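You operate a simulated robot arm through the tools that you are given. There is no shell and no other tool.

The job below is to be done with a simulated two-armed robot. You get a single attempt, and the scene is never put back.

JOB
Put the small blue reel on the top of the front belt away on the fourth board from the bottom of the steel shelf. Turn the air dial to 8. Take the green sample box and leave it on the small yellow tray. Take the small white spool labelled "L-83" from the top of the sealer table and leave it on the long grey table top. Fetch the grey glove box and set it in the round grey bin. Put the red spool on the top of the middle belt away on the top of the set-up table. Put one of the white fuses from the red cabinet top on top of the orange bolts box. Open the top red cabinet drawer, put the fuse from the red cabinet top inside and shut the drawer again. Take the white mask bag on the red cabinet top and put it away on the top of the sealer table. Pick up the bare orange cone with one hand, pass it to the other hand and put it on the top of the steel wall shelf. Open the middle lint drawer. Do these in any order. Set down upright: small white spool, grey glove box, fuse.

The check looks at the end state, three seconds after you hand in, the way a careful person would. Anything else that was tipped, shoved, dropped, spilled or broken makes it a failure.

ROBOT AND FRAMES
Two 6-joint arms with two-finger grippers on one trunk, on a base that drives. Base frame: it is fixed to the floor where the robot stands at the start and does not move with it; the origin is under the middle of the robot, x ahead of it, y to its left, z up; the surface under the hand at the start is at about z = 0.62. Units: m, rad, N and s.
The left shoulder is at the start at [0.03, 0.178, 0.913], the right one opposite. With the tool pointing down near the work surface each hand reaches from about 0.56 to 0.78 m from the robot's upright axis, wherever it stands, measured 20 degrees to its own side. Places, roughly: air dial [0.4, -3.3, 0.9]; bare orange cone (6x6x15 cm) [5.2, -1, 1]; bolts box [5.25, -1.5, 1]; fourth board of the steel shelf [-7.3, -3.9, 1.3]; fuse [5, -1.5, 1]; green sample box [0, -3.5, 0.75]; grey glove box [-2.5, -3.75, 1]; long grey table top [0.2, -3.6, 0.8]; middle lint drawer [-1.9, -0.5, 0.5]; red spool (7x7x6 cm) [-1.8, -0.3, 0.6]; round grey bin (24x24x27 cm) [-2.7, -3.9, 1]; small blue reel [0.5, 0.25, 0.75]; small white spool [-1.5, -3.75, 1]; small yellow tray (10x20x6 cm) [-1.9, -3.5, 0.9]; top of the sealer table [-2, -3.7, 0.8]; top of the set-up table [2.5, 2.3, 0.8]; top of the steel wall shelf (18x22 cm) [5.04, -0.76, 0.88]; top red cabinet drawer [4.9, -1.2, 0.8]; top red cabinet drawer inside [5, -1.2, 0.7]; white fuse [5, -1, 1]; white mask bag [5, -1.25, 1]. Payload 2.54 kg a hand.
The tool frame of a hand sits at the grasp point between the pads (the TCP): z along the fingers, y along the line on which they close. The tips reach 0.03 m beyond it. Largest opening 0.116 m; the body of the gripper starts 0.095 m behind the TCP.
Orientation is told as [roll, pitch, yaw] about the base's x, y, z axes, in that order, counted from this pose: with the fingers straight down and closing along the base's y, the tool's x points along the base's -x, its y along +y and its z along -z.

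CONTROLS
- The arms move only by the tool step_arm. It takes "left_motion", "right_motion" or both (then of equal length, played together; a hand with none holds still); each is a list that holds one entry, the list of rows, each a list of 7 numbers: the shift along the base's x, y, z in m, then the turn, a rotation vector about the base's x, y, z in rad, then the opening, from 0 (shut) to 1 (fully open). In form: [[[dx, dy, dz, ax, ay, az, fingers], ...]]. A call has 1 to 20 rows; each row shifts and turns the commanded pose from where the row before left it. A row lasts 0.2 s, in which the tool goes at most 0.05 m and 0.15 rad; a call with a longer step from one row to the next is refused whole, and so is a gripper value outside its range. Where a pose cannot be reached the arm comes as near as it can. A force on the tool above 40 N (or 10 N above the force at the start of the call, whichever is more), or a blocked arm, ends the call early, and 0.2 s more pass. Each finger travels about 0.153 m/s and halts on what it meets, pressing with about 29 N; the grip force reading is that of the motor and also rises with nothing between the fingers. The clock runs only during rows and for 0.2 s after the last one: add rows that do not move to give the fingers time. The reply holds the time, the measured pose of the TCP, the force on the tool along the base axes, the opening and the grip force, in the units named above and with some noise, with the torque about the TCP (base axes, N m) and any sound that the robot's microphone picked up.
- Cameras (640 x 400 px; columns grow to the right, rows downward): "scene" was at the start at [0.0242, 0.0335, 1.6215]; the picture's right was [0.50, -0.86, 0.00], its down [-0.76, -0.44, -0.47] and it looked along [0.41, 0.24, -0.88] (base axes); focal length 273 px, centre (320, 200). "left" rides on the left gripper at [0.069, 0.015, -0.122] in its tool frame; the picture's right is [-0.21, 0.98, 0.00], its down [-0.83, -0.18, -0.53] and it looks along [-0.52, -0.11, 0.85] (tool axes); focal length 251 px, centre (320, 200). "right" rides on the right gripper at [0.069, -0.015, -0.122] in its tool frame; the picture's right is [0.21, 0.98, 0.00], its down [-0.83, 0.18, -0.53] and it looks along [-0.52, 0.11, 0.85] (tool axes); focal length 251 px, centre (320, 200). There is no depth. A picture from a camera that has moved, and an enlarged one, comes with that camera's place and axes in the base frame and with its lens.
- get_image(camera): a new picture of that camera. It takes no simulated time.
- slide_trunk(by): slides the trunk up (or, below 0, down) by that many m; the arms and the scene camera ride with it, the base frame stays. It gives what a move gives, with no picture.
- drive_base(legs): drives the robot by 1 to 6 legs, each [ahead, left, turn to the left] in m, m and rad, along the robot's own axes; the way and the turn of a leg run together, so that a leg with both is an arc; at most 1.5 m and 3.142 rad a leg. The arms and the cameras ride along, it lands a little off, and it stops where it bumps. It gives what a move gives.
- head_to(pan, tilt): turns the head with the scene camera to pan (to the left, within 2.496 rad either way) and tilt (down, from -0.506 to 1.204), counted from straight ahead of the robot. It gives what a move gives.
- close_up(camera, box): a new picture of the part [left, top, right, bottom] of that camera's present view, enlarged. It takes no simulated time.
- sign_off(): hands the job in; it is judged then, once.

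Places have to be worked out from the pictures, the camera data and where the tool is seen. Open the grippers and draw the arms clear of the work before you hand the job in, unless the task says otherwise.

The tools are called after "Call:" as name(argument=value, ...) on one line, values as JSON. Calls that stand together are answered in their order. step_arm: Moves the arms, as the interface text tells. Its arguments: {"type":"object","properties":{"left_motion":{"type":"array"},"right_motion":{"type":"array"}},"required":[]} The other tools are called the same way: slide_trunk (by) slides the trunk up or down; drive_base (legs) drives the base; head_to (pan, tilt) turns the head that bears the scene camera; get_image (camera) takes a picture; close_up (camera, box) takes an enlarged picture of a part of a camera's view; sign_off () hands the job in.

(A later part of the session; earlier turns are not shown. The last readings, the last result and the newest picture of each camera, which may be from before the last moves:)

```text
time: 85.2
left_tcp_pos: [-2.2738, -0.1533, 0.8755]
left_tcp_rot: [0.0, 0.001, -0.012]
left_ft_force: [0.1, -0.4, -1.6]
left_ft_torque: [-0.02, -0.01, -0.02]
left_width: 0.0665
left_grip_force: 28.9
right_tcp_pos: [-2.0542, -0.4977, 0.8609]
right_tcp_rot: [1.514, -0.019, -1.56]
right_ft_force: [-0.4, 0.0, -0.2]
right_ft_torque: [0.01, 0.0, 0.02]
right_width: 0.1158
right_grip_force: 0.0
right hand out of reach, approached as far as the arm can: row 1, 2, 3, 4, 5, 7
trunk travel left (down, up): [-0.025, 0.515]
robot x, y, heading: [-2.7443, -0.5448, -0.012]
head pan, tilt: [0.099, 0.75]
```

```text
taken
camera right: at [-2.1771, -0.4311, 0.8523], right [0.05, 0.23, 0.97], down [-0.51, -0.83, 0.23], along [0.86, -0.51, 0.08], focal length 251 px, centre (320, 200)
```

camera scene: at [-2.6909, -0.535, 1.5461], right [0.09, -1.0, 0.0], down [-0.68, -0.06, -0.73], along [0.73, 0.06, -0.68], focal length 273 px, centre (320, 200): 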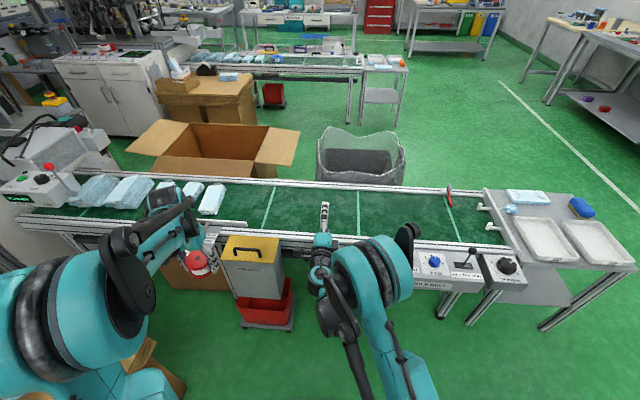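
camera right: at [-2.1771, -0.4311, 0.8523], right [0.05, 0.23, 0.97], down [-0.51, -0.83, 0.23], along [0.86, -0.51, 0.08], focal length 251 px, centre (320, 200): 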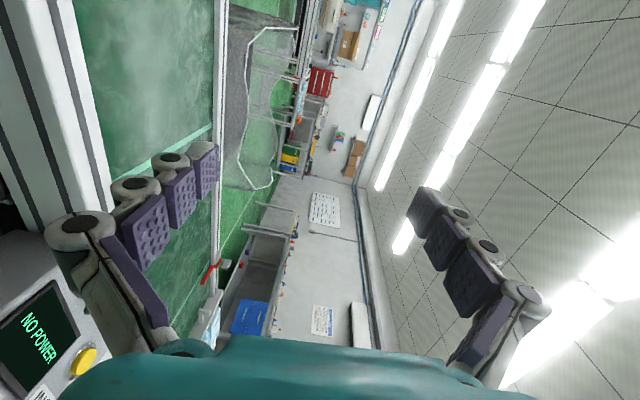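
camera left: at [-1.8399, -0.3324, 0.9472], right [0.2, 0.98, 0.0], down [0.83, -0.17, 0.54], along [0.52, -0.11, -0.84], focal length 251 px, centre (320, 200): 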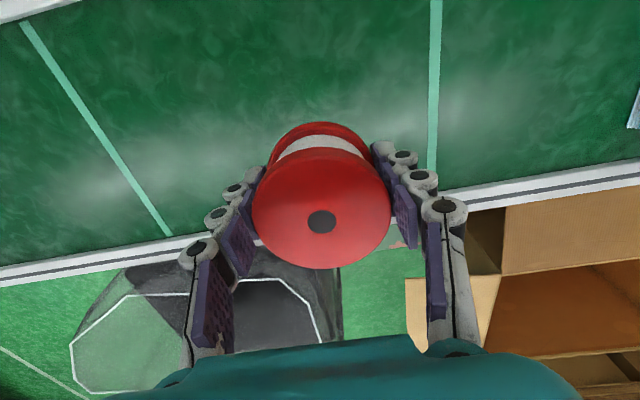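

The fingers now point ahead, but the arm cannot come that close at this height; lower down it can. I bring the hand down towards z ≈ 0.55 while staying short of the handle.

Call:
step_arm(right_motion=[[[0, 0.003, -0.04, 0, 0, 0, 1], [0, 0.003, -0.04, 0, 0, 0, 1], [0, 0.003, -0.04, 0, 0, 0, 1], [0, 0.003, -0.04, 0, 0, 0, 1], [0, 0.002, -0.04, 0, 0, 0, 1], [0, 0, 0, 0, 0, 0, 1], [0, 0, 0, 0, 0, 0, 1]]])

Call:
get_image(camera="right")

```text
time: 86.8
left_tcp_pos: [-2.2741, -0.1536, 0.8747]
left_tcp_rot: [0.0, -0.002, -0.011]
left_ft_force: [0.2, 0.3, -1.8]
left_ft_torque: [-0.01, -0.03, -0.02]
left_width: 0.0662
left_grip_force: 28.7
right_tcp_pos: [-2.0101, -0.4609, 0.6833]
right_tcp_rot: [1.51, -0.022, -1.559]
right_ft_force: [-0.1, -0.1, 1.0]
right_ft_torque: [0.0, 0.03, -0.05]
right_width: 0.1162
right_grip_force: 0.1
right hand out of reach, approached as far as the arm can: row 1, 2, 3, 4, 5
trunk travel left (down, up): [-0.025, 0.515]
robot x, y, heading: [-2.7418, -0.5427, -0.011]
head pan, tilt: [0.099, 0.75]
```

```text
taken
camera right: at [-2.1343, -0.3942, 0.6738], right [0.06, 0.24, 0.97], down [-0.51, -0.83, 0.23], along [0.86, -0.51, 0.07], focal length 251 px, centre (320, 200)
```

right: 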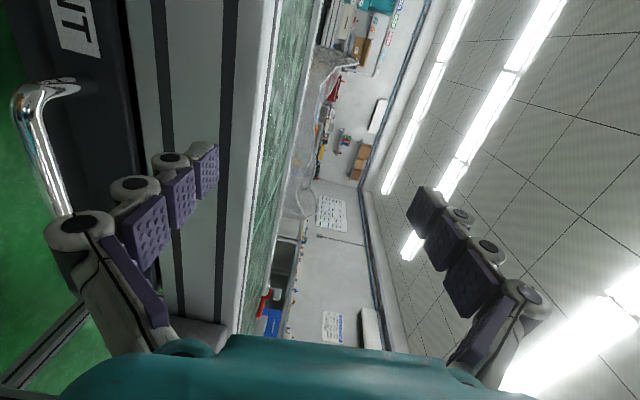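

Pointing level this low is beyond the wrist's range. A better way is to hook the bow from above with shut fingers pointing down (gap behind the bar about 4 cm). I lift and turn the right hand back to pointing down.

Call:
step_arm(right_motion=[[[-0.005, -0.005, 0.045, 0, 0, 0, 1], [-0.005, -0.005, 0.045, 0, 0, 0, 1], [-0.005, -0.005, 0.045, 0, 0, 0, 1], [-0.005, -0.005, 0.045, 0, 0, 0, 1], [-0.012, -0.002, 0, -0.0864, 0.0864, 0.0864, 1], [-0.012, -0.002, 0, -0.0864, 0.0864, 0.0864, 1], [-0.012, -0.002, 0, -0.0864, 0.0864, 0.0864, 1], [-0.012, -0.002, 0, -0.0864, 0.0864, 0.0864, 1], [-0.012, -0.002, 0, -0.0864, 0.0864, 0.0864, 1], [-0.012, -0.002, 0, -0.0864, 0.0864, 0.0864, 1], [-0.012, -0.002, 0, -0.0864, 0.0864, 0.0864, 1], [-0.012, -0.002, 0, -0.0864, 0.0864, 0.0864, 1], [-0.012, -0.002, 0, -0.0864, 0.0864, 0.0864, 1], [-0.012, -0.002, 0, -0.0864, 0.0864, 0.0864, 1], [-0.012, -0.002, 0, -0.0864, 0.0864, 0.0864, 1], [-0.012, -0.002, 0, -0.0864, 0.0864, 0.0864, 1], [-0.012, -0.002, 0, -0.0864, 0.0864, 0.0864, 1], [-0.012, -0.002, 0, -0.0864, 0.0864, 0.0864, 1]]])

```text
time: 90.6
left_tcp_pos: [-2.2741, -0.1537, 0.8737]
left_tcp_rot: [0.001, 0.001, -0.011]
left_ft_force: [0.1, -1.0, -2.2]
left_ft_torque: [-0.02, 0.01, -0.02]
left_width: 0.0664
left_grip_force: 29.3
right_tcp_pos: [-2.1997, -0.5076, 0.8642]
right_tcp_rot: [-0.06, 0.014, 0.022]
right_ft_force: [0.4, 0.9, -0.1]
right_ft_torque: [0.03, 0.01, -0.01]
right_width: 0.1161
right_grip_force: 0.0
trunk travel left (down, up): [-0.025, 0.515]
robot x, y, heading: [-2.7448, -0.5436, -0.009]
head pan, tilt: [0.099, 0.75]
```

The hand points down again with a small residual tilt, which I remove while closing the fingers. Then I drive ahead 12 cm to bring the handle into the reach of a downward tool.

Call:
step_arm(right_motion=[[[0, 0, 0, 0.06, -0.014, -0.03, 0.5], [0, 0, 0, 0, 0, 0, 0], [0, 0, 0, 0, 0, 0, 0], [0, 0, 0, 0, 0, 0, 0]]])

Call:
drive_base(legs=[[0.12, 0, 0.008]])

Call:
get_image(camera="right")

```text
time: 91.6
left_tcp_pos: [-2.274, -0.1529, 0.8741]
left_tcp_rot: [0.001, -0.002, -0.01]
left_ft_force: [0.0, 0.0, -3.5]
left_ft_torque: [0.0, 0.04, 0.02]
left_width: 0.0665
left_grip_force: 28.7
right_tcp_pos: [-2.1999, -0.5073, 0.8647]
right_tcp_rot: [0.001, -0.002, -0.009]
right_ft_force: [-0.8, 0.0, 0.6]
right_ft_torque: [0.01, 0.04, -0.01]
right_width: 0.0
right_grip_force: 28.8
trunk travel left (down, up): [-0.025, 0.515]
robot x, y, heading: [-2.7379, -0.5431, -0.008]
head pan, tilt: [0.099, 0.75]
```

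```text
time: 92.8
left_tcp_pos: [-2.158, -0.15, 0.874]
left_tcp_rot: [-0.001, -0.001, -0.003]
left_ft_force: [0.7, -0.4, -2.1]
left_ft_torque: [-0.01, 0.01, 0.03]
left_width: 0.0663
left_grip_force: 29.0
right_tcp_pos: [-2.0789, -0.5022, 0.8631]
right_tcp_rot: [0.002, 0.001, -0.003]
right_ft_force: [0.6, 0.2, 0.2]
right_ft_torque: [-0.02, 0.04, -0.01]
right_width: 0.0001
right_grip_force: 29.0
trunk travel left (down, up): [-0.025, 0.515]
robot x, y, heading: [-2.6271, -0.5425, -0.003]
head pan, tilt: [0.099, 0.75]
```

```text
taken
camera right: at [-2.1484, -0.5193, 0.9854], right [-0.21, 0.98, 0.0], down [0.83, 0.18, 0.53], along [0.52, 0.11, -0.85], focal length 251 px, centre (320, 200)
```

right: 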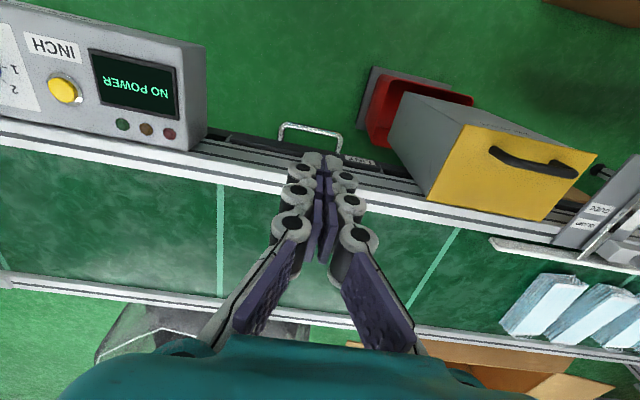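

The bow is where predicted (bar x ≈ -2.005, drawer face ≈ -1.955). I move the shut fingers over the gap at x ≈ -1.978 and descend to z ≈ 0.64 before a check.

Call:
step_arm(right_motion=[[[0.035, 0, 0, 0, 0, 0, 0], [0.035, 0, 0, 0, 0, 0, 0], [0.031, 0, -0.02, 0, 0, 0, 0], [0, 0, -0.045, 0, 0, 0, 0], [0, 0, -0.045, 0, 0, 0, 0], [0, 0, -0.045, 0, 0, 0, 0], [0, 0, -0.045, 0, 0, 0, 0], [0, 0, -0.03, 0, 0, 0, 0], [0, 0, 0, 0, 0, 0, 0]]])

Call:
get_image(camera="right")

```text
time: 94.8
left_tcp_pos: [-2.1578, -0.1503, 0.8735]
left_tcp_rot: [0.001, -0.001, -0.001]
left_ft_force: [1.0, -0.5, -2.5]
left_ft_torque: [-0.03, 0.0, 0.03]
left_width: 0.066
left_grip_force: 28.9
right_tcp_pos: [-1.9793, -0.5037, 0.6328]
right_tcp_rot: [0.002, -0.002, -0.001]
right_ft_force: [0.5, -0.5, 0.3]
right_ft_torque: [-0.02, -0.03, -0.02]
right_width: 0.0
right_grip_force: 28.4
trunk travel left (down, up): [-0.025, 0.515]
robot x, y, heading: [-2.6229, -0.5443, 0.001]
head pan, tilt: [0.099, 0.75]
```

```text
taken
camera right: at [-2.0485, -0.5196, 0.7555], right [-0.21, 0.98, 0.0], down [0.83, 0.18, 0.54], along [0.52, 0.11, -0.84], focal length 251 px, centre (320, 200)
```

right: 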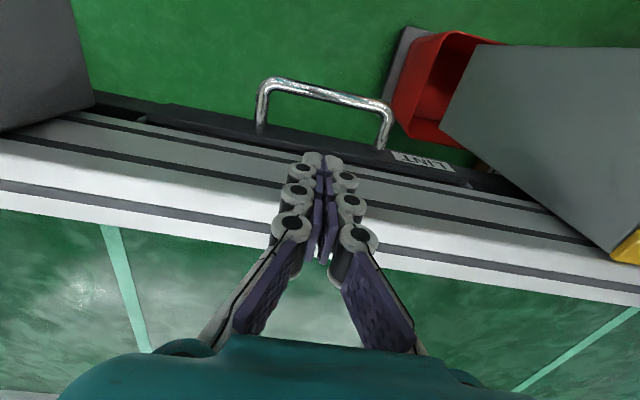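

Closer up, the bar is at x ≈ -2.012 and the face at -1.976, so the gap is only 3 cm. I will instead grip the bar with fingers closing along x and the tool leaned 20° forward, keeping the gripper body clear of the rail; first I lift and reorient.

Call:
step_arm(right_motion=[[[-0.02, 0, 0.04, 0, 0, 0, 0.1], [-0.02, 0, 0.04, 0, 0, 0, 0.2], [0, 0, 0, 0, 0, -0.1428, 0.293], [0, 0, 0, 0, 0, -0.1428, 0.293], [0, 0, 0, 0, 0, -0.1428, 0.293], [0, 0, 0, 0, 0, -0.1428, 0.293], [0, 0, 0, 0, 0, -0.1428, 0.293], [0, 0, 0, 0, 0, -0.1428, 0.293], [0, 0, 0, 0, 0, -0.1428, 0.293], [0, 0, 0, 0, 0, -0.1428, 0.293], [0, 0, 0, 0, 0, -0.1428, 0.293], [0, 0, 0, 0, 0, -0.1428, 0.293], [0, 0, 0, 0, 0, -0.1428, 0.293], [0, 0, 0, 0, -0.1164, 0, 0.293], [0, 0, 0, 0, -0.1164, 0, 0.293], [0, 0, 0, 0, -0.1164, 0, 0.293]]])

Call:
get_image(camera="right")

Call:
get_image(camera="scene")

```text
time: 98.2
left_tcp_pos: [-2.1582, -0.1498, 0.8753]
left_tcp_rot: [0.001, -0.001, -0.001]
left_ft_force: [-0.2, -0.3, -2.3]
left_ft_torque: [-0.02, 0.0, -0.03]
left_width: 0.0659
left_grip_force: 29.3
right_tcp_pos: [-2.0191, -0.503, 0.7143]
right_tcp_rot: [0.353, -0.001, -1.571]
right_ft_force: [0.0, 0.3, 0.1]
right_ft_torque: [0.0, -0.02, -0.03]
right_width: 0.0338
right_grip_force: 0.1
trunk travel left (down, up): [-0.025, 0.515]
robot x, y, heading: [-2.6251, -0.5422, -0.003]
head pan, tilt: [0.099, 0.75]
```

```text
taken
camera right: at [-2.0752, -0.4352, 0.8234], right [0.92, 0.21, 0.34], down [-0.02, -0.83, 0.56], along [0.4, -0.52, -0.75], focal length 251 px, centre (320, 200)
```

right: 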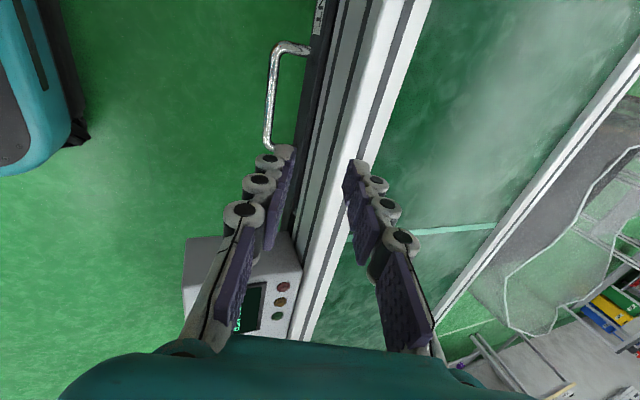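

```text
taken
camera scene: at [-2.572, -0.5348, 1.546], right [0.1, -1.0, 0.0], down [-0.68, -0.07, -0.73], along [0.73, 0.07, -0.68], focal length 273 px, centre (320, 200)
```

scene: 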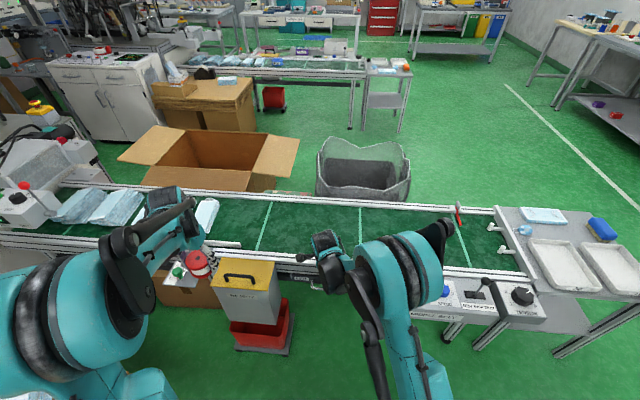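

The grip orientation is right. I go to the pre-grasp point 10 cm up the tool axis from the bar.

Call:
step_arm(right_motion=[[[-0.016, -0.001, -0.045, 0, 0, 0, 0.293], [-0.016, -0.001, -0.046, 0, 0, 0, 0.293], [0.012, 0, -0.033, 0, 0, 0, 0.293], [0, 0, 0, 0, 0, 0, 0.293]]])

Call:
get_image(camera="right")

```text
time: 99.2
left_tcp_pos: [-2.1579, -0.151, 0.8752]
left_tcp_rot: [0.001, -0.002, -0.001]
left_ft_force: [-0.5, -0.1, -1.1]
left_ft_torque: [0.03, 0.0, -0.01]
left_width: 0.0662
left_grip_force: 28.9
right_tcp_pos: [-2.0393, -0.5075, 0.5906]
right_tcp_rot: [0.351, -0.002, -1.573]
right_ft_force: [0.1, 0.6, 0.5]
right_ft_torque: [0.01, -0.01, 0.0]
right_width: 0.0341
right_grip_force: 0.0
trunk travel left (down, up): [-0.025, 0.515]
robot x, y, heading: [-2.6245, -0.5428, -0.005]
head pan, tilt: [0.099, 0.75]
```

```text
taken
camera right: at [-2.0959, -0.4375, 0.7], right [0.92, 0.21, 0.33], down [-0.01, -0.82, 0.57], along [0.4, -0.52, -0.75], focal length 251 px, centre (320, 200)
```

right: 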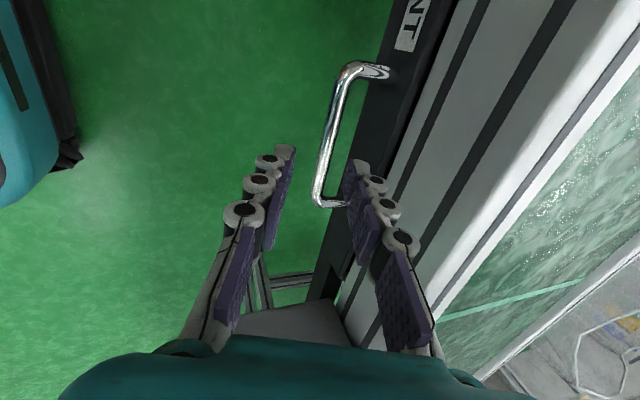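

The bar sits about 7 mm toward the inner finger. I shift slightly forward and descend 4 cm along the tool axis, then check again.

Call:
step_arm(right_motion=[[[0.006, 0.002, 0, 0, 0, 0, 0.293], [0.0068, 0, -0.0188, 0, 0, 0, 0.293], [0.0068, 0, -0.0188, 0, 0, 0, 0.293], [0, 0, 0, 0, 0, 0, 0.293]]])

Call:
get_image(camera="right")

```text
time: 100.2
left_tcp_pos: [-2.1588, -0.1489, 0.8747]
left_tcp_rot: [0.001, -0.001, -0.001]
left_ft_force: [1.1, 0.0, -2.6]
left_ft_torque: [-0.04, 0.04, 0.02]
left_width: 0.0661
left_grip_force: 28.8
right_tcp_pos: [-2.0203, -0.5036, 0.5526]
right_tcp_rot: [0.35, -0.003, -1.572]
right_ft_force: [0.4, 0.3, 0.6]
right_ft_torque: [0.0, 0.03, 0.0]
right_width: 0.0342
right_grip_force: 0.0
trunk travel left (down, up): [-0.025, 0.515]
robot x, y, heading: [-2.6236, -0.5469, 0.0]
head pan, tilt: [0.099, 0.75]
```

```text
taken
camera right: at [-2.076, -0.4343, 0.6628], right [0.92, 0.21, 0.33], down [-0.01, -0.82, 0.56], along [0.4, -0.52, -0.75], focal length 251 px, centre (320, 200)
```

right: 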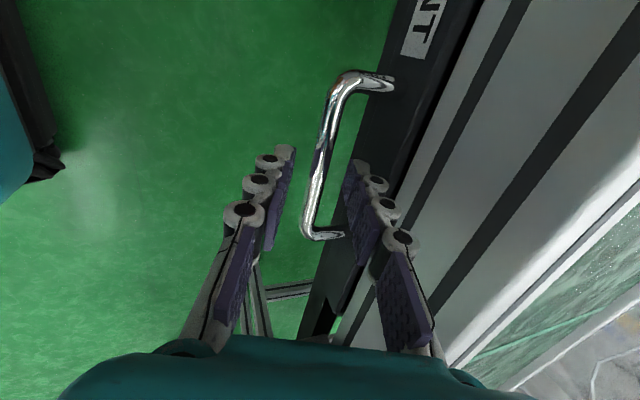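

The bar now lies between the fingertips. I descend about 3 cm more along the tool axis and close on it.

Call:
step_arm(right_motion=[[[0.0075, 0, -0.015, 0, 0, 0, 0.293], [0.0065, 0, -0.015, 0, 0, 0, 0.293], [0, 0, 0, 0, 0, 0, 0.293]]])

Call:
get_image(camera="right")

```text
time: 101.0
left_tcp_pos: [-2.1577, -0.1507, 0.8749]
left_tcp_rot: [0.001, -0.002, -0.001]
left_ft_force: [0.0, -0.5, -1.7]
left_ft_torque: [-0.01, -0.01, 0.01]
left_width: 0.0661
left_grip_force: 28.7
right_tcp_pos: [-2.0053, -0.5039, 0.523]
right_tcp_rot: [0.351, -0.001, -1.573]
right_ft_force: [-1.0, 0.1, -0.4]
right_ft_torque: [-0.01, 0.04, -0.04]
right_width: 0.034
right_grip_force: 0.0
trunk travel left (down, up): [-0.025, 0.515]
robot x, y, heading: [-2.6227, -0.5396, -0.0]
head pan, tilt: [0.099, 0.75]
```

```text
taken
camera right: at [-2.061, -0.4351, 0.6325], right [0.92, 0.21, 0.33], down [-0.01, -0.82, 0.57], along [0.4, -0.52, -0.75], focal length 251 px, centre (320, 200)
```

right: 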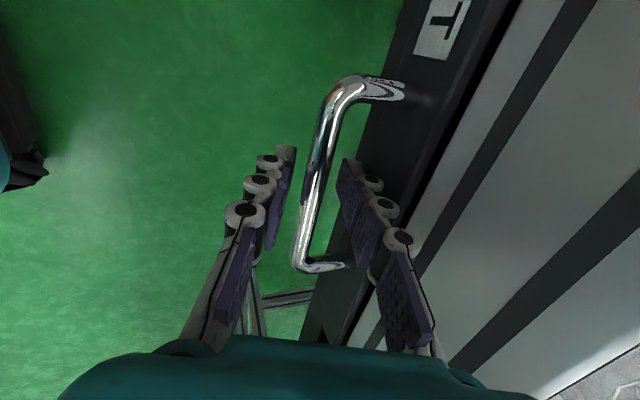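

The bar is now right at the grasp point (x ≈ -2.005, z ≈ 0.517). I close the fingers on it.

Call:
step_arm(right_motion=[[[0, 0, 0, 0, 0, 0, 0.15], [0, 0, 0, 0, 0, 0, 0], [0, 0, 0, 0, 0, 0, 0], [0, 0, 0, 0, 0, 0, 0]]])

```text
time: 101.9
left_tcp_pos: [-2.1574, -0.1501, 0.873]
left_tcp_rot: [-0.002, 0.0, -0.002]
left_ft_force: [-0.5, 0.0, -2.4]
left_ft_torque: [0.05, 0.01, 0.01]
left_width: 0.0661
left_grip_force: 28.5
right_tcp_pos: [-2.0078, -0.5045, 0.5212]
right_tcp_rot: [0.345, -0.001, -1.572]
right_ft_force: [-1.4, 0.7, -9.5]
right_ft_torque: [0.03, -0.14, -0.4]
right_width: 0.0099
right_grip_force: 35.7
trunk travel left (down, up): [-0.025, 0.515]
robot x, y, heading: [-2.6214, -0.5422, 0.0]
head pan, tilt: [0.099, 0.75]
stopped in row 4 (right hand): the force on the tool passed its limit at 42 N (the readings are from after the stop); the commanded pose is now the measured one
```

The bar is gripped (0.01 m wide). I pull straight back in small steps.

Call:
step_arm(right_motion=[[[-0.01, 0, 0, 0, 0, 0, 0], [-0.015, 0, 0, 0, 0, 0, 0], [-0.02, 0, 0, 0, 0, 0, 0], [-0.02, 0, 0, 0, 0, 0, 0], [-0.02, 0, 0, 0, 0, 0, 0]]])

```text
time: 102.9
left_tcp_pos: [-2.1576, -0.1504, 0.874]
left_tcp_rot: [-0.001, -0.001, -0.005]
left_ft_force: [-0.6, -0.5, -2.1]
left_ft_torque: [-0.01, 0.01, -0.02]
left_width: 0.0656
left_grip_force: 28.9
right_tcp_pos: [-2.0518, -0.4991, 0.5265]
right_tcp_rot: [0.338, -0.009, -1.579]
right_ft_force: [-0.4, -1.1, -16.3]
right_ft_torque: [-0.27, -0.02, -0.46]
right_width: 0.0102
right_grip_force: 36.5
right hand out of reach, approached as far as the arm can: row 3, 4, 5
trunk travel left (down, up): [-0.025, 0.515]
robot x, y, heading: [-2.6239, -0.5432, -0.002]
head pan, tilt: [0.099, 0.75]
stopped in row 5 (right hand): the force on the tool passed its limit at 71 N (the readings are from after the stop); the commanded pose is now the measured one
```

The drawer slides; the arm has just reached its inner limit. I continue the pull by reversing the base.

Call:
drive_base(legs=[[-0.1, 0, 0]])

Call:
get_image(camera="scene")

Call:
get_image(camera="right")

```text
time: 104.1
left_tcp_pos: [-2.2548, -0.1515, 0.8747]
left_tcp_rot: [0.0, -0.001, -0.004]
left_ft_force: [0.1, -0.1, -2.3]
left_ft_torque: [0.02, 0.01, -0.04]
left_width: 0.0662
left_grip_force: 28.7
right_tcp_pos: [-2.1505, -0.4982, 0.5269]
right_tcp_rot: [0.338, -0.009, -1.579]
right_ft_force: [0.4, -6.6, -23.3]
right_ft_torque: [-0.02, -0.02, -0.33]
right_width: 0.0102
right_grip_force: 36.1
trunk travel left (down, up): [-0.025, 0.515]
robot x, y, heading: [-2.7254, -0.5481, -0.006]
head pan, tilt: [0.099, 0.75]
```

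```text
taken
camera scene: at [-2.6687, -0.5355, 1.5459], right [0.09, -1.0, 0.0], down [-0.68, -0.06, -0.73], along [0.73, 0.07, -0.68], focal length 273 px, centre (320, 200)
```

scene: 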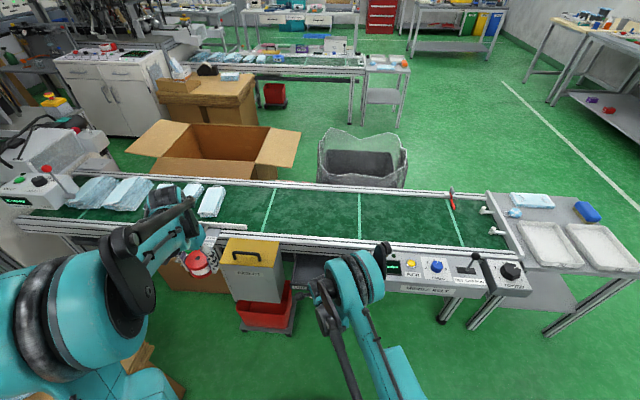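

```text
taken
camera right: at [-2.204, -0.4287, 0.6362], right [0.92, 0.21, 0.32], down [-0.01, -0.82, 0.57], along [0.38, -0.53, -0.75], focal length 251 px, centre (320, 200)
```

right: 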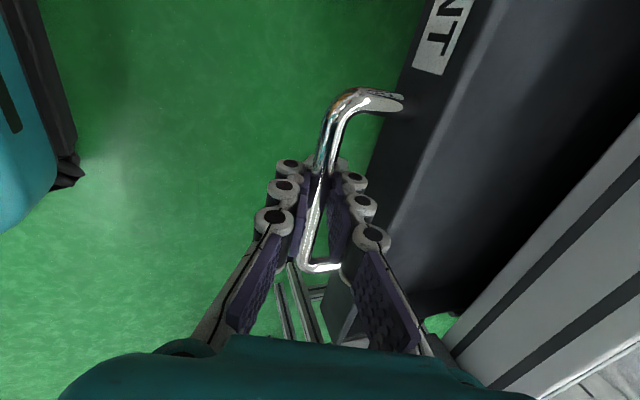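

The drawer is out by about 14 cm and still free. I keep reversing in small bits, watching the forces for its end stop.

Call:
drive_base(legs=[[-0.05, 0, 0]])

Call:
get_image(camera="right")

```text
time: 105.0
left_tcp_pos: [-2.3037, -0.1511, 0.8742]
left_tcp_rot: [-0.002, -0.001, -0.007]
left_ft_force: [-0.9, 0.3, -3.0]
left_ft_torque: [-0.01, -0.02, 0.0]
left_width: 0.066
left_grip_force: 28.7
right_tcp_pos: [-2.1983, -0.4987, 0.5265]
right_tcp_rot: [0.34, -0.008, -1.58]
right_ft_force: [0.7, -4.7, -17.9]
right_ft_torque: [0.07, -0.06, -0.24]
right_width: 0.0105
right_grip_force: 36.3
trunk travel left (down, up): [-0.025, 0.515]
robot x, y, heading: [-2.7663, -0.5436, -0.008]
head pan, tilt: [0.099, 0.75]
```

```text
taken
camera right: at [-2.2525, -0.4286, 0.6362], right [0.92, 0.21, 0.32], down [-0.01, -0.82, 0.57], along [0.38, -0.53, -0.75], focal length 251 px, centre (320, 200)
```

right: 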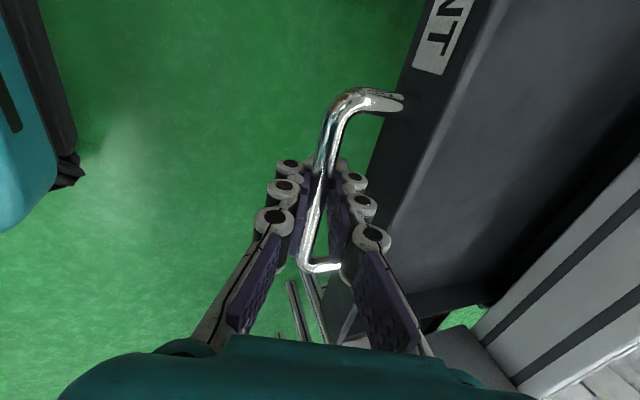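

Now open by about 19 cm without resistance. I reverse a little more.

Call:
drive_base(legs=[[-0.05, 0, 0]])

Call:
get_image(camera="right")

```text
time: 106.0
left_tcp_pos: [-2.3501, -0.1515, 0.8741]
left_tcp_rot: [-0.001, -0.001, -0.002]
left_ft_force: [-0.1, -0.1, -2.3]
left_ft_torque: [0.03, 0.04, -0.02]
left_width: 0.0658
left_grip_force: 28.8
right_tcp_pos: [-2.2408, -0.4993, 0.5271]
right_tcp_rot: [0.347, -0.007, -1.58]
right_ft_force: [-1.2, 0.7, 9.6]
right_ft_torque: [-0.01, 0.08, -0.27]
right_width: 0.0102
right_grip_force: 36.5
trunk travel left (down, up): [-0.025, 0.515]
robot x, y, heading: [-2.816, -0.5415, -0.006]
head pan, tilt: [0.099, 0.75]
stopped in leg 1: the force on the tool passed its limit at 53 N (the readings are from after the stop); the commanded pose is now the measured one
```

```text
taken
camera right: at [-2.2955, -0.4286, 0.6369], right [0.92, 0.21, 0.33], down [-0.02, -0.82, 0.57], along [0.39, -0.53, -0.75], focal length 251 px, centre (320, 200)
```

right: 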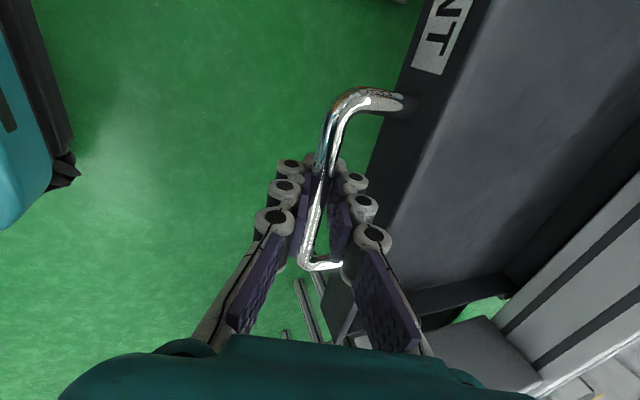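

The drawer met its end stop at about 23 cm, so it is fully open. I open the fingers slightly and withdraw up along the tool axis.

Call:
step_arm(right_motion=[[[0, 0, 0, 0, 0, 0, 0.2], [0, 0, 0, 0, 0, 0, 0.29], [-0.0068, 0, 0.0188, 0, 0, 0, 0.29], [-0.0068, 0, 0.0188, 0, 0, 0, 0.29], [-0.01, 0, 0.03, 0, 0, 0, 0.29], [-0.01, 0, 0.04, 0, 0, 0, 0.29], [-0.01, 0, 0.045, 0, 0, 0, 0.29], [0, 0, 0.045, 0, 0, 0, 0.29], [0, 0, 0.045, 0, 0, 0, 0.29]]])

Call:
get_image(camera="right")

```text
time: 108.0
left_tcp_pos: [-2.3506, -0.1515, 0.8748]
left_tcp_rot: [-0.001, -0.002, -0.002]
left_ft_force: [0.7, 1.0, -2.4]
left_ft_torque: [0.05, 0.02, 0.0]
left_width: 0.0662
left_grip_force: 29.1
right_tcp_pos: [-2.2842, -0.4978, 0.7698]
right_tcp_rot: [0.348, -0.007, -1.581]
right_ft_force: [-0.4, 0.5, 0.0]
right_ft_torque: [0.0, 0.0, -0.01]
right_width: 0.0338
right_grip_force: 0.1
trunk travel left (down, up): [-0.025, 0.515]
robot x, y, heading: [-2.8145, -0.5431, -0.004]
head pan, tilt: [0.099, 0.75]
```

```text
taken
camera right: at [-2.3396, -0.4274, 0.878], right [0.92, 0.21, 0.33], down [-0.02, -0.82, 0.57], along [0.39, -0.53, -0.75], focal length 251 px, centre (320, 200)
```

right: 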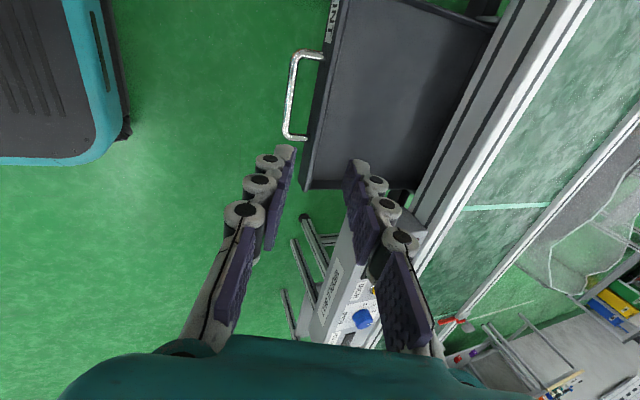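

The LINT drawer stands fully open. I turn the right hand back to its neutral pose, clear of everything, and raise the trunk again.

Call:
step_arm(right_motion=[[[0, 0, 0.04, 0, 0.1164, 0, 0.5], [0, 0, 0.04, 0, 0.1164, 0, 0.8], [0, 0, 0.03, 0, 0.1164, 0, 1], [0, 0, 0, 0, 0, 0.1428, 1], [0, 0, 0, 0, 0, 0.1428, 1], [0, 0, 0, 0, 0, 0.1428, 1], [0, 0, 0, 0, 0, 0.1428, 1], [0, 0, 0, 0, 0, 0.1428, 1], [0, 0, 0, 0, 0, 0.1428, 1], [0, 0, 0, 0, 0, 0.1428, 1], [0, 0, 0, 0, 0, 0.1428, 1], [0, 0, 0, 0, 0, 0.1428, 1], [0, 0, 0, 0, 0, 0.1428, 1], [0, 0, 0, 0, 0, 0.1428, 1]]])

Call:
slide_trunk(by=0.1)

Call:
drive_base(legs=[[0, -1.0, 0], [0, -0.98, 0.0]])

```text
time: 111.0
left_tcp_pos: [-2.3493, -0.1508, 0.8755]
left_tcp_rot: [-0.001, -0.001, -0.003]
left_ft_force: [-0.2, -0.3, -1.7]
left_ft_torque: [-0.03, 0.05, 0.02]
left_width: 0.0661
left_grip_force: 28.9
right_tcp_pos: [-2.2834, -0.4981, 0.8802]
right_tcp_rot: [-0.002, -0.013, -0.004]
right_ft_force: [-0.6, 0.9, -0.7]
right_ft_torque: [0.01, -0.01, 0.0]
right_width: 0.116
right_grip_force: 0.1
trunk travel left (down, up): [-0.025, 0.515]
robot x, y, heading: [-2.815, -0.545, -0.003]
head pan, tilt: [0.099, 0.75]
```

```text
time: 112.3
left_tcp_pos: [-2.3498, -0.1511, 0.9742]
left_tcp_rot: [0.0, -0.001, -0.003]
left_ft_force: [0.6, -0.1, -0.8]
left_ft_torque: [-0.02, 0.0, -0.01]
left_width: 0.0657
left_grip_force: 28.5
right_tcp_pos: [-2.2829, -0.4978, 0.9798]
right_tcp_rot: [-0.002, -0.011, -0.007]
right_ft_force: [-0.5, 0.8, 0.4]
right_ft_torque: [-0.01, 0.04, 0.04]
right_width: 0.1159
right_grip_force: 0.1
trunk travel left (down, up): [-0.125, 0.415]
robot x, y, heading: [-2.8153, -0.5468, -0.008]
head pan, tilt: [0.099, 0.75]
```

```text
time: 122.2
left_tcp_pos: [-2.3509, -2.1398, 0.9763]
left_tcp_rot: [-0.002, -0.002, 0.001]
left_ft_force: [-0.5, 0.5, -2.6]
left_ft_torque: [0.02, 0.02, 0.04]
left_width: 0.0655
left_grip_force: 28.5
right_tcp_pos: [-2.2834, -2.4861, 0.9801]
right_tcp_rot: [0.001, -0.012, -0.003]
right_ft_force: [-0.6, -0.2, 0.2]
right_ft_torque: [0.04, 0.03, 0.04]
right_width: 0.1159
right_grip_force: 0.0
trunk travel left (down, up): [-0.125, 0.415]
robot x, y, heading: [-2.8158, -2.5319, 0.004]
head pan, tilt: [0.099, 0.75]
```

I drive along the southern aisle toward x ≈ 1.4, then look at the corridor between the front belt and the packing table.

Call:
drive_base(legs=[[1.4, 0, 0], [1.4, 0, 0], [1.45, 0, 0]])

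Call:
head_to(pan=1.2, tilt=0.45)

Call:
get_image(camera="scene")

```text
time: 142.6
left_tcp_pos: [1.9007, -2.1866, 0.9744]
left_tcp_rot: [0.0, 0.002, 0.002]
left_ft_force: [-0.1, -0.2, -2.5]
left_ft_torque: [0.0, 0.03, -0.01]
left_width: 0.0655
left_grip_force: 29.1
right_tcp_pos: [1.9683, -2.5349, 0.9803]
right_tcp_rot: [-0.002, -0.013, 0.0]
right_ft_force: [-0.2, 0.4, -0.4]
right_ft_torque: [0.01, 0.03, 0.02]
right_width: 0.116
right_grip_force: 0.1
trunk travel left (down, up): [-0.125, 0.415]
robot x, y, heading: [1.4375, -2.583, 0.002]
head pan, tilt: [0.099, 0.75]
```

```text
time: 143.9
left_tcp_pos: [1.9018, -2.1863, 0.9751]
left_tcp_rot: [0.0, 0.0, 0.002]
left_ft_force: [0.8, 0.7, -1.9]
left_ft_torque: [-0.03, 0.0, 0.0]
left_width: 0.0655
left_grip_force: 29.5
right_tcp_pos: [1.9676, -2.5337, 0.9806]
right_tcp_rot: [-0.002, -0.011, -0.001]
right_ft_force: [0.5, -0.2, 0.0]
right_ft_torque: [-0.01, -0.01, -0.01]
right_width: 0.1161
right_grip_force: 0.0
trunk travel left (down, up): [-0.125, 0.415]
robot x, y, heading: [1.4402, -2.58, -0.001]
head pan, tilt: [1.201, 0.45]
```

```text
taken
camera scene: at [1.4395, -2.4953, 1.6724], right [0.93, -0.36, 0.0], down [-0.16, -0.41, -0.9], along [0.32, 0.84, -0.44], focal length 273 px, centre (320, 200)
```

scene: 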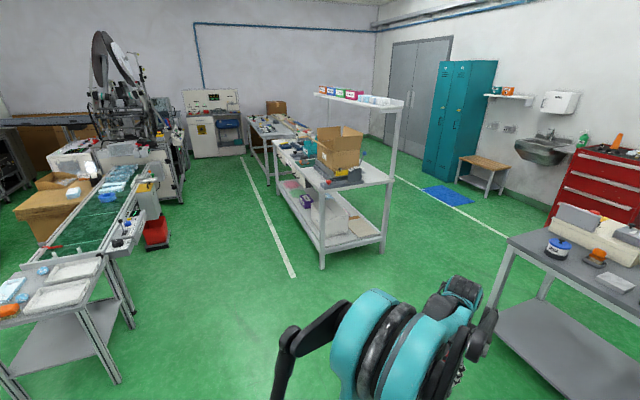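

The corridor is clear. I move sideways (left) along x ≈ 1.42 toward the set-up table, in two goes.

Call:
drive_base(legs=[[-0.03, 1.5, 0], [0, 1.5, 0]])

Call:
head_to(pan=0.7, tilt=0.6)

Call:
get_image(camera="scene")

```text
refused: leg 1 is longer than a leg can be; nothing moved
```

```text
time: 144.9
left_tcp_pos: [1.9016, -2.1875, 0.9747]
left_tcp_rot: [0.0, -0.002, 0.002]
left_ft_force: [0.2, -0.4, -1.7]
left_ft_torque: [-0.01, 0.02, 0.02]
left_width: 0.0654
left_grip_force: 29.0
right_tcp_pos: [1.9691, -2.5338, 0.9798]
right_tcp_rot: [-0.002, -0.014, -0.002]
right_ft_force: [-0.4, 0.1, 0.1]
right_ft_torque: [0.0, -0.01, 0.02]
right_width: 0.1161
right_grip_force: 0.0
trunk travel left (down, up): [-0.125, 0.415]
robot x, y, heading: [1.4329, -2.5847, 0.001]
head pan, tilt: [0.7, 0.6]
```

```text
taken
camera scene: at [1.4738, -2.5239, 1.6589], right [0.65, -0.76, 0.0], down [-0.43, -0.36, -0.83], along [0.63, 0.53, -0.56], focal length 273 px, centre (320, 200)
```

scene: 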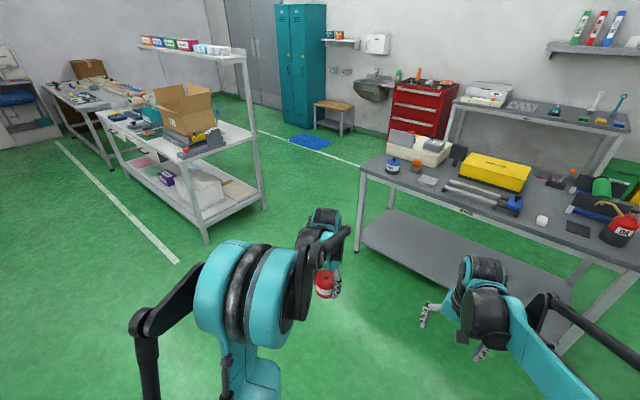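

The first leg was a hair too long, so nothing moved. I repeat with shorter legs.

Call:
drive_base(legs=[[-0.02, 1.48, 0], [0, 1.48, 0]])

Call:
get_image(camera="scene")

```text
time: 159.3
left_tcp_pos: [1.9584, 0.7849, 0.9745]
left_tcp_rot: [0.002, -0.003, -0.047]
left_ft_force: [0.7, 0.6, -2.6]
left_ft_torque: [-0.01, 0.01, -0.03]
left_width: 0.0655
left_grip_force: 28.8
right_tcp_pos: [2.0084, 0.4334, 0.9799]
right_tcp_rot: [0.0, -0.012, -0.051]
right_ft_force: [-0.3, 0.6, -0.9]
right_ft_torque: [0.01, 0.0, -0.03]
right_width: 0.1161
right_grip_force: 0.1
trunk travel left (down, up): [-0.125, 0.415]
robot x, y, heading: [1.4756, 0.4159, -0.048]
head pan, tilt: [0.7, 0.6]
```

```text
taken
camera scene: at [1.5149, 0.4684, 1.6589], right [0.61, -0.79, 0.0], down [-0.45, -0.34, -0.82], along [0.66, 0.5, -0.57], focal length 273 px, centre (320, 200)
```

scene: 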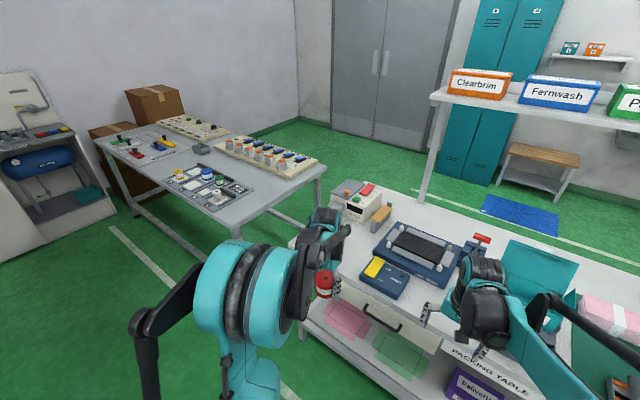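

I drifted a little toward the packing table, so I back off, straighten up and move on in front of the set-up table.

Call:
drive_base(legs=[[-0.1, 0, 0.048], [0, 1.3, 0]])

Call:
head_to(pan=0.15, tilt=0.6)

Call:
get_image(camera="scene")

```text
time: 166.6
left_tcp_pos: [1.8551, 2.1125, 0.9741]
left_tcp_rot: [-0.001, -0.002, -0.016]
left_ft_force: [0.0, -0.4, -2.4]
left_ft_torque: [-0.02, 0.0, -0.02]
left_width: 0.0652
left_grip_force: 29.1
right_tcp_pos: [1.9167, 1.7624, 0.9795]
right_tcp_rot: [0.0, -0.011, -0.02]
right_ft_force: [-0.5, 0.7, -0.4]
right_ft_torque: [0.01, -0.02, -0.03]
right_width: 0.1158
right_grip_force: 0.0
trunk travel left (down, up): [-0.125, 0.415]
robot x, y, heading: [1.3839, 1.7255, -0.011]
head pan, tilt: [0.7, 0.6]
```

```text
time: 167.6
left_tcp_pos: [1.8563, 2.1118, 0.9739]
left_tcp_rot: [0.0, -0.002, -0.015]
left_ft_force: [0.2, 0.4, -2.4]
left_ft_torque: [0.04, 0.02, -0.02]
left_width: 0.0655
left_grip_force: 29.2
right_tcp_pos: [1.9173, 1.7627, 0.9803]
right_tcp_rot: [-0.002, -0.012, -0.016]
right_ft_force: [0.2, 0.1, 0.2]
right_ft_torque: [-0.01, -0.04, 0.01]
right_width: 0.1162
right_grip_force: 0.1
trunk travel left (down, up): [-0.125, 0.415]
robot x, y, heading: [1.3866, 1.7255, -0.012]
head pan, tilt: [0.15, 0.6]
```

```text
taken
camera scene: at [1.4417, 1.7372, 1.6589], right [0.13, -0.99, 0.0], down [-0.56, -0.08, -0.82], along [0.82, 0.11, -0.57], focal length 273 px, centre (320, 200)
```

scene: 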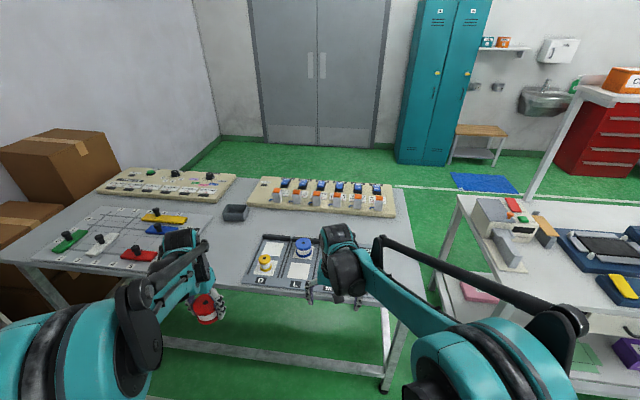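

There is free table surface between the left layout sheet and the P/L tray, around (2.25, 2.27). I shift the robot left and ahead so that this spot is in the left hand's reach.

Call:
drive_base(legs=[[0, 0.3, 0.012], [0.16, 0, 0]])

Call:
get_image(camera="left")

Call:
get_image(camera="scene")

```text
time: 170.6
left_tcp_pos: [2.0134, 2.4095, 0.9758]
left_tcp_rot: [0.0, -0.001, -0.006]
left_ft_force: [0.6, 0.6, -2.7]
left_ft_torque: [-0.02, 0.03, 0.0]
left_width: 0.0655
left_grip_force: 29.5
right_tcp_pos: [2.0785, 2.0632, 0.9797]
right_tcp_rot: [0.0, -0.011, -0.008]
right_ft_force: [1.8, 0.7, 0.4]
right_ft_torque: [0.01, 0.05, -0.01]
right_width: 0.1159
right_grip_force: 0.1
trunk travel left (down, up): [-0.125, 0.415]
robot x, y, heading: [1.548, 2.0204, -0.004]
head pan, tilt: [0.15, 0.6]
```

```text
taken
camera left: at [1.9443, 2.4235, 1.0952], right [0.22, 0.98, 0.0], down [0.83, -0.19, 0.53], along [0.52, -0.12, -0.85], focal length 251 px, centre (320, 200)
```

left: 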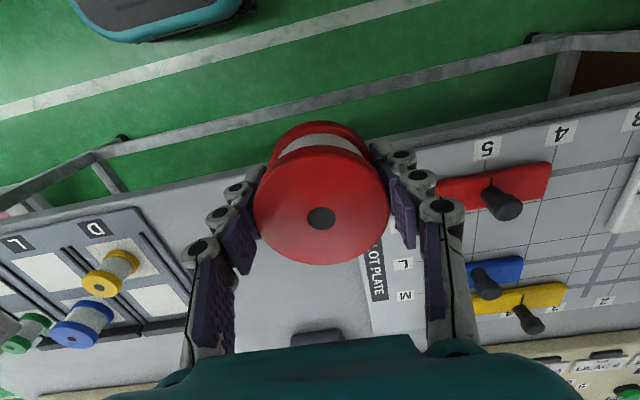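

```text
taken
camera scene: at [1.6045, 2.0313, 1.6588], right [0.14, -0.99, 0.0], down [-0.56, -0.08, -0.82], along [0.82, 0.12, -0.57], focal length 273 px, centre (320, 200)
```

scene: 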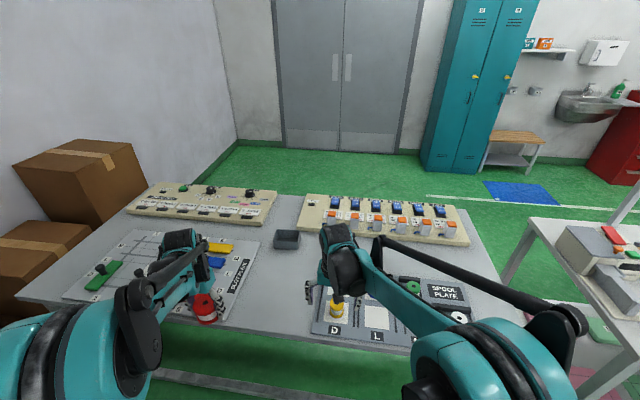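

The free gap between the SLOT PLATE and SPOOL PLATE spans y ≈ 2.13–2.43. I carry the spool over (2.24, 2.28) and start lowering.

Call:
step_arm(left_motion=[[[0.038, -0.0217, 0, 0, 0, 0, 0.3], [0.038, -0.0217, 0, 0, 0, 0, 0.3], [0.038, -0.0217, 0, 0, 0, 0, 0.3], [0.038, -0.0217, 0, 0, 0, 0, 0.3], [0.038, -0.0217, 0, 0, 0, 0, 0.3], [0.038, -0.0217, 0, 0, 0, 0, 0.3], [0, 0, -0.035, 0, 0, 0, 0.3], [0, 0, -0.035, 0, 0, 0, 0.3], [0, 0, -0.03, 0, 0, 0, 0.3]]])

Call:
get_image(camera="left")

Call:
get_image(camera="scene")

```text
time: 172.6
left_tcp_pos: [2.2398, 2.2809, 0.8726]
left_tcp_rot: [0.0, 0.0, -0.005]
left_ft_force: [1.2, 0.4, -2.5]
left_ft_torque: [-0.05, 0.01, 0.01]
left_width: 0.0653
left_grip_force: 29.5
right_tcp_pos: [2.0778, 2.062, 0.9814]
right_tcp_rot: [-0.001, -0.013, -0.008]
right_ft_force: [0.1, -0.7, -0.3]
right_ft_torque: [-0.02, 0.01, -0.01]
right_width: 0.1159
right_grip_force: 0.0
trunk travel left (down, up): [-0.125, 0.415]
robot x, y, heading: [1.5427, 2.0165, -0.006]
head pan, tilt: [0.15, 0.6]
```

```text
taken
camera left: at [2.1701, 2.294, 0.9948], right [0.22, 0.98, 0.0], down [0.82, -0.19, 0.53], along [0.52, -0.12, -0.85], focal length 251 px, centre (320, 200)
```

left: 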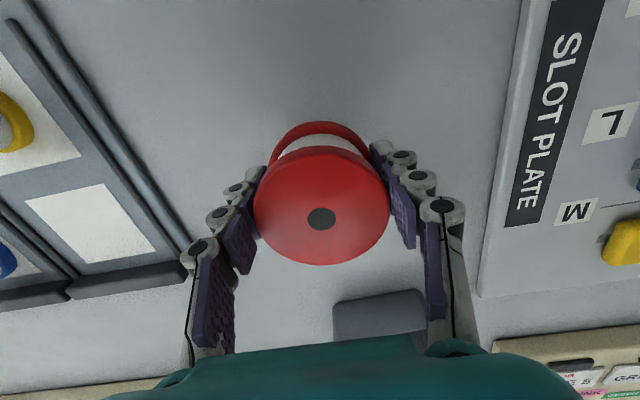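

```text
taken
camera scene: at [1.6032, 2.0315, 1.6589], right [0.14, -0.99, 0.0], down [-0.56, -0.08, -0.82], along [0.82, 0.12, -0.57], focal length 273 px, centre (320, 200)
```

scene: 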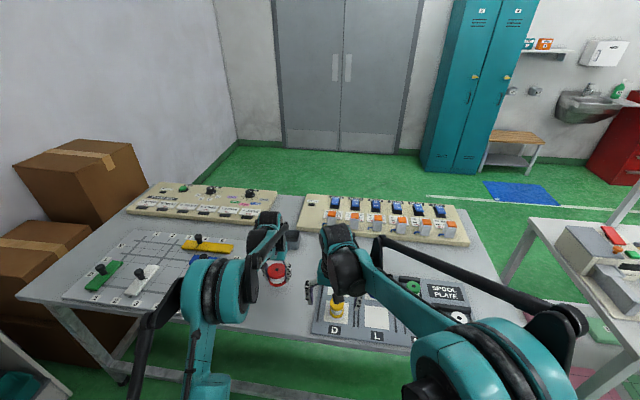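

The spot is clear. I lower in 1 cm steps and watch the vertical force for contact.

Call:
step_arm(left_motion=[[[0, 0, -0.015, 0, 0, 0, 0.3], [0, 0, -0.012, 0, 0, 0, 0.3], [0, 0, -0.01, 0, 0, 0, 0.3], [0, 0, 0, 0, 0, 0, 0.3]]])

Call:
close_up(camera="scene", box=[220, 230, 340, 305])

```text
time: 173.6
left_tcp_pos: [2.2394, 2.2813, 0.8372]
left_tcp_rot: [0.0, 0.001, -0.005]
left_ft_force: [1.0, -0.4, -2.5]
left_ft_torque: [0.03, 0.0, 0.0]
left_width: 0.0654
left_grip_force: 29.1
right_tcp_pos: [2.0778, 2.0611, 0.9801]
right_tcp_rot: [-0.002, -0.013, -0.007]
right_ft_force: [-0.2, -0.5, 0.5]
right_ft_torque: [-0.01, 0.0, 0.03]
right_width: 0.1159
right_grip_force: 0.0
trunk travel left (down, up): [-0.125, 0.415]
robot x, y, heading: [1.5429, 2.02, -0.004]
head pan, tilt: [0.15, 0.6]
```

```text
5.33 times, centred on (280, 268) of scene
camera zoom: at [1.6024, 2.0311, 1.6589], right [0.14, -0.99, 0.0], down [-0.56, -0.08, -0.82], along [0.82, 0.12, -0.57], focal length 1457 px, centre (533, -160)
```

zoom: 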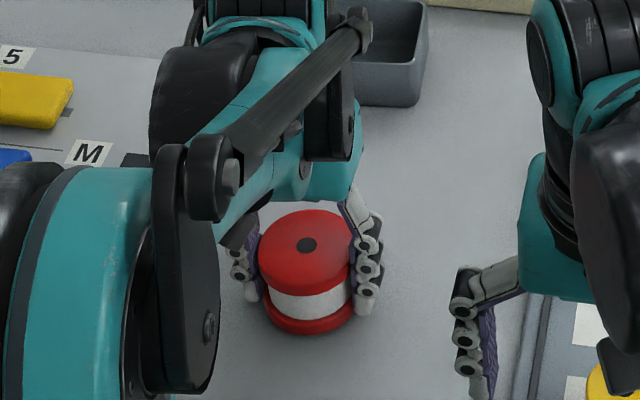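

No contact yet; I keep lowering slowly.

Call:
step_arm(left_motion=[[[0, 0, -0.005, 0, 0, 0, 0.3], [0, 0, -0.005, 0, 0, 0, 0.3], [0, 0, -0.003, 0, 0, 0, 0.3], [0, 0, 0, 0, 0, 0, 0.3]]])

```text
time: 174.6
left_tcp_pos: [2.2384, 2.2788, 0.8274]
left_tcp_rot: [0.0, -0.003, -0.006]
left_ft_force: [9.0, 3.8, 38.1]
left_ft_torque: [-0.19, -0.09, 0.11]
left_width: 0.0662
left_grip_force: 29.1
right_tcp_pos: [2.0759, 2.0613, 0.9829]
right_tcp_rot: [0.001, -0.014, -0.006]
right_ft_force: [0.3, -0.5, -0.1]
right_ft_torque: [0.01, 0.03, -0.02]
right_width: 0.1158
right_grip_force: 0.1
trunk travel left (down, up): [-0.125, 0.415]
robot x, y, heading: [1.5436, 2.0157, -0.008]
head pan, tilt: [0.15, 0.6]
```

Contact at TCP z ≈ 0.827 (table ≈ 0.78). I relieve the press by 3 mm, open the fingers and lift away.

Call:
step_arm(left_motion=[[[0, 0, 0.0025, 0, 0, 0, 0.3], [0, 0, 0, 0, 0, 0, 0.6], [0, 0, 0, 0, 0, 0, 0.9], [0, 0, 0, 0, 0, 0, 1], [0, 0, 0, 0, 0, 0, 1], [0, 0, 0.03, 0, 0, 0, 1], [0, 0, 0.04, 0, 0, 0, 1], [0, 0, 0.04, 0, 0, 0, 1], [-0.03, 0.02, 0.03, 0, 0, 0, 1], [-0.04, 0.025, 0, 0, 0, 0, 1], [-0.04, 0.025, 0, 0, 0, 0, 1], [-0.04, 0.025, 0, 0, 0, 0, 1]]])

Call:
get_image(camera="scene")

Call:
get_image(camera="left")

```text
time: 177.2
left_tcp_pos: [2.0888, 2.3743, 0.9659]
left_tcp_rot: [0.0, -0.002, -0.005]
left_ft_force: [-0.2, -1.2, -0.4]
left_ft_torque: [0.01, -0.04, -0.02]
left_width: 0.116
left_grip_force: 0.1
right_tcp_pos: [2.0773, 2.062, 0.9797]
right_tcp_rot: [-0.002, -0.012, -0.008]
right_ft_force: [-0.4, -0.2, 0.5]
right_ft_torque: [-0.02, -0.01, -0.01]
right_width: 0.1159
right_grip_force: 0.1
trunk travel left (down, up): [-0.125, 0.415]
robot x, y, heading: [1.5478, 2.0162, -0.006]
head pan, tilt: [0.15, 0.6]
```

```text
taken
camera scene: at [1.6012, 2.0315, 1.659], right [0.14, -0.99, 0.0], down [-0.56, -0.08, -0.83], along [0.82, 0.12, -0.56], focal length 273 px, centre (320, 200)
```

scene: 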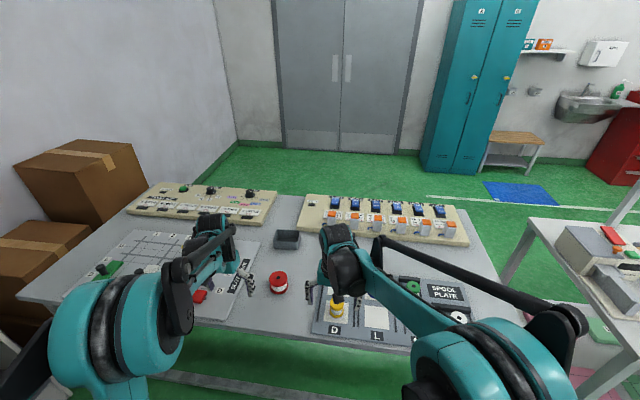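

```text
taken
camera left: at [2.0193, 2.388, 1.0874], right [0.22, 0.98, 0.0], down [0.82, -0.19, 0.54], along [0.52, -0.12, -0.84], focal length 251 px, centre (320, 200)
```

left: 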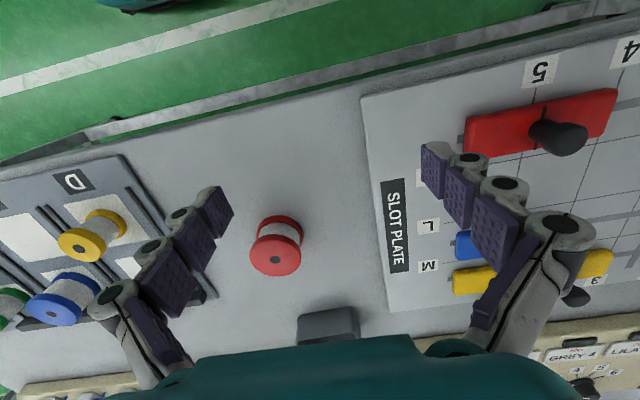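

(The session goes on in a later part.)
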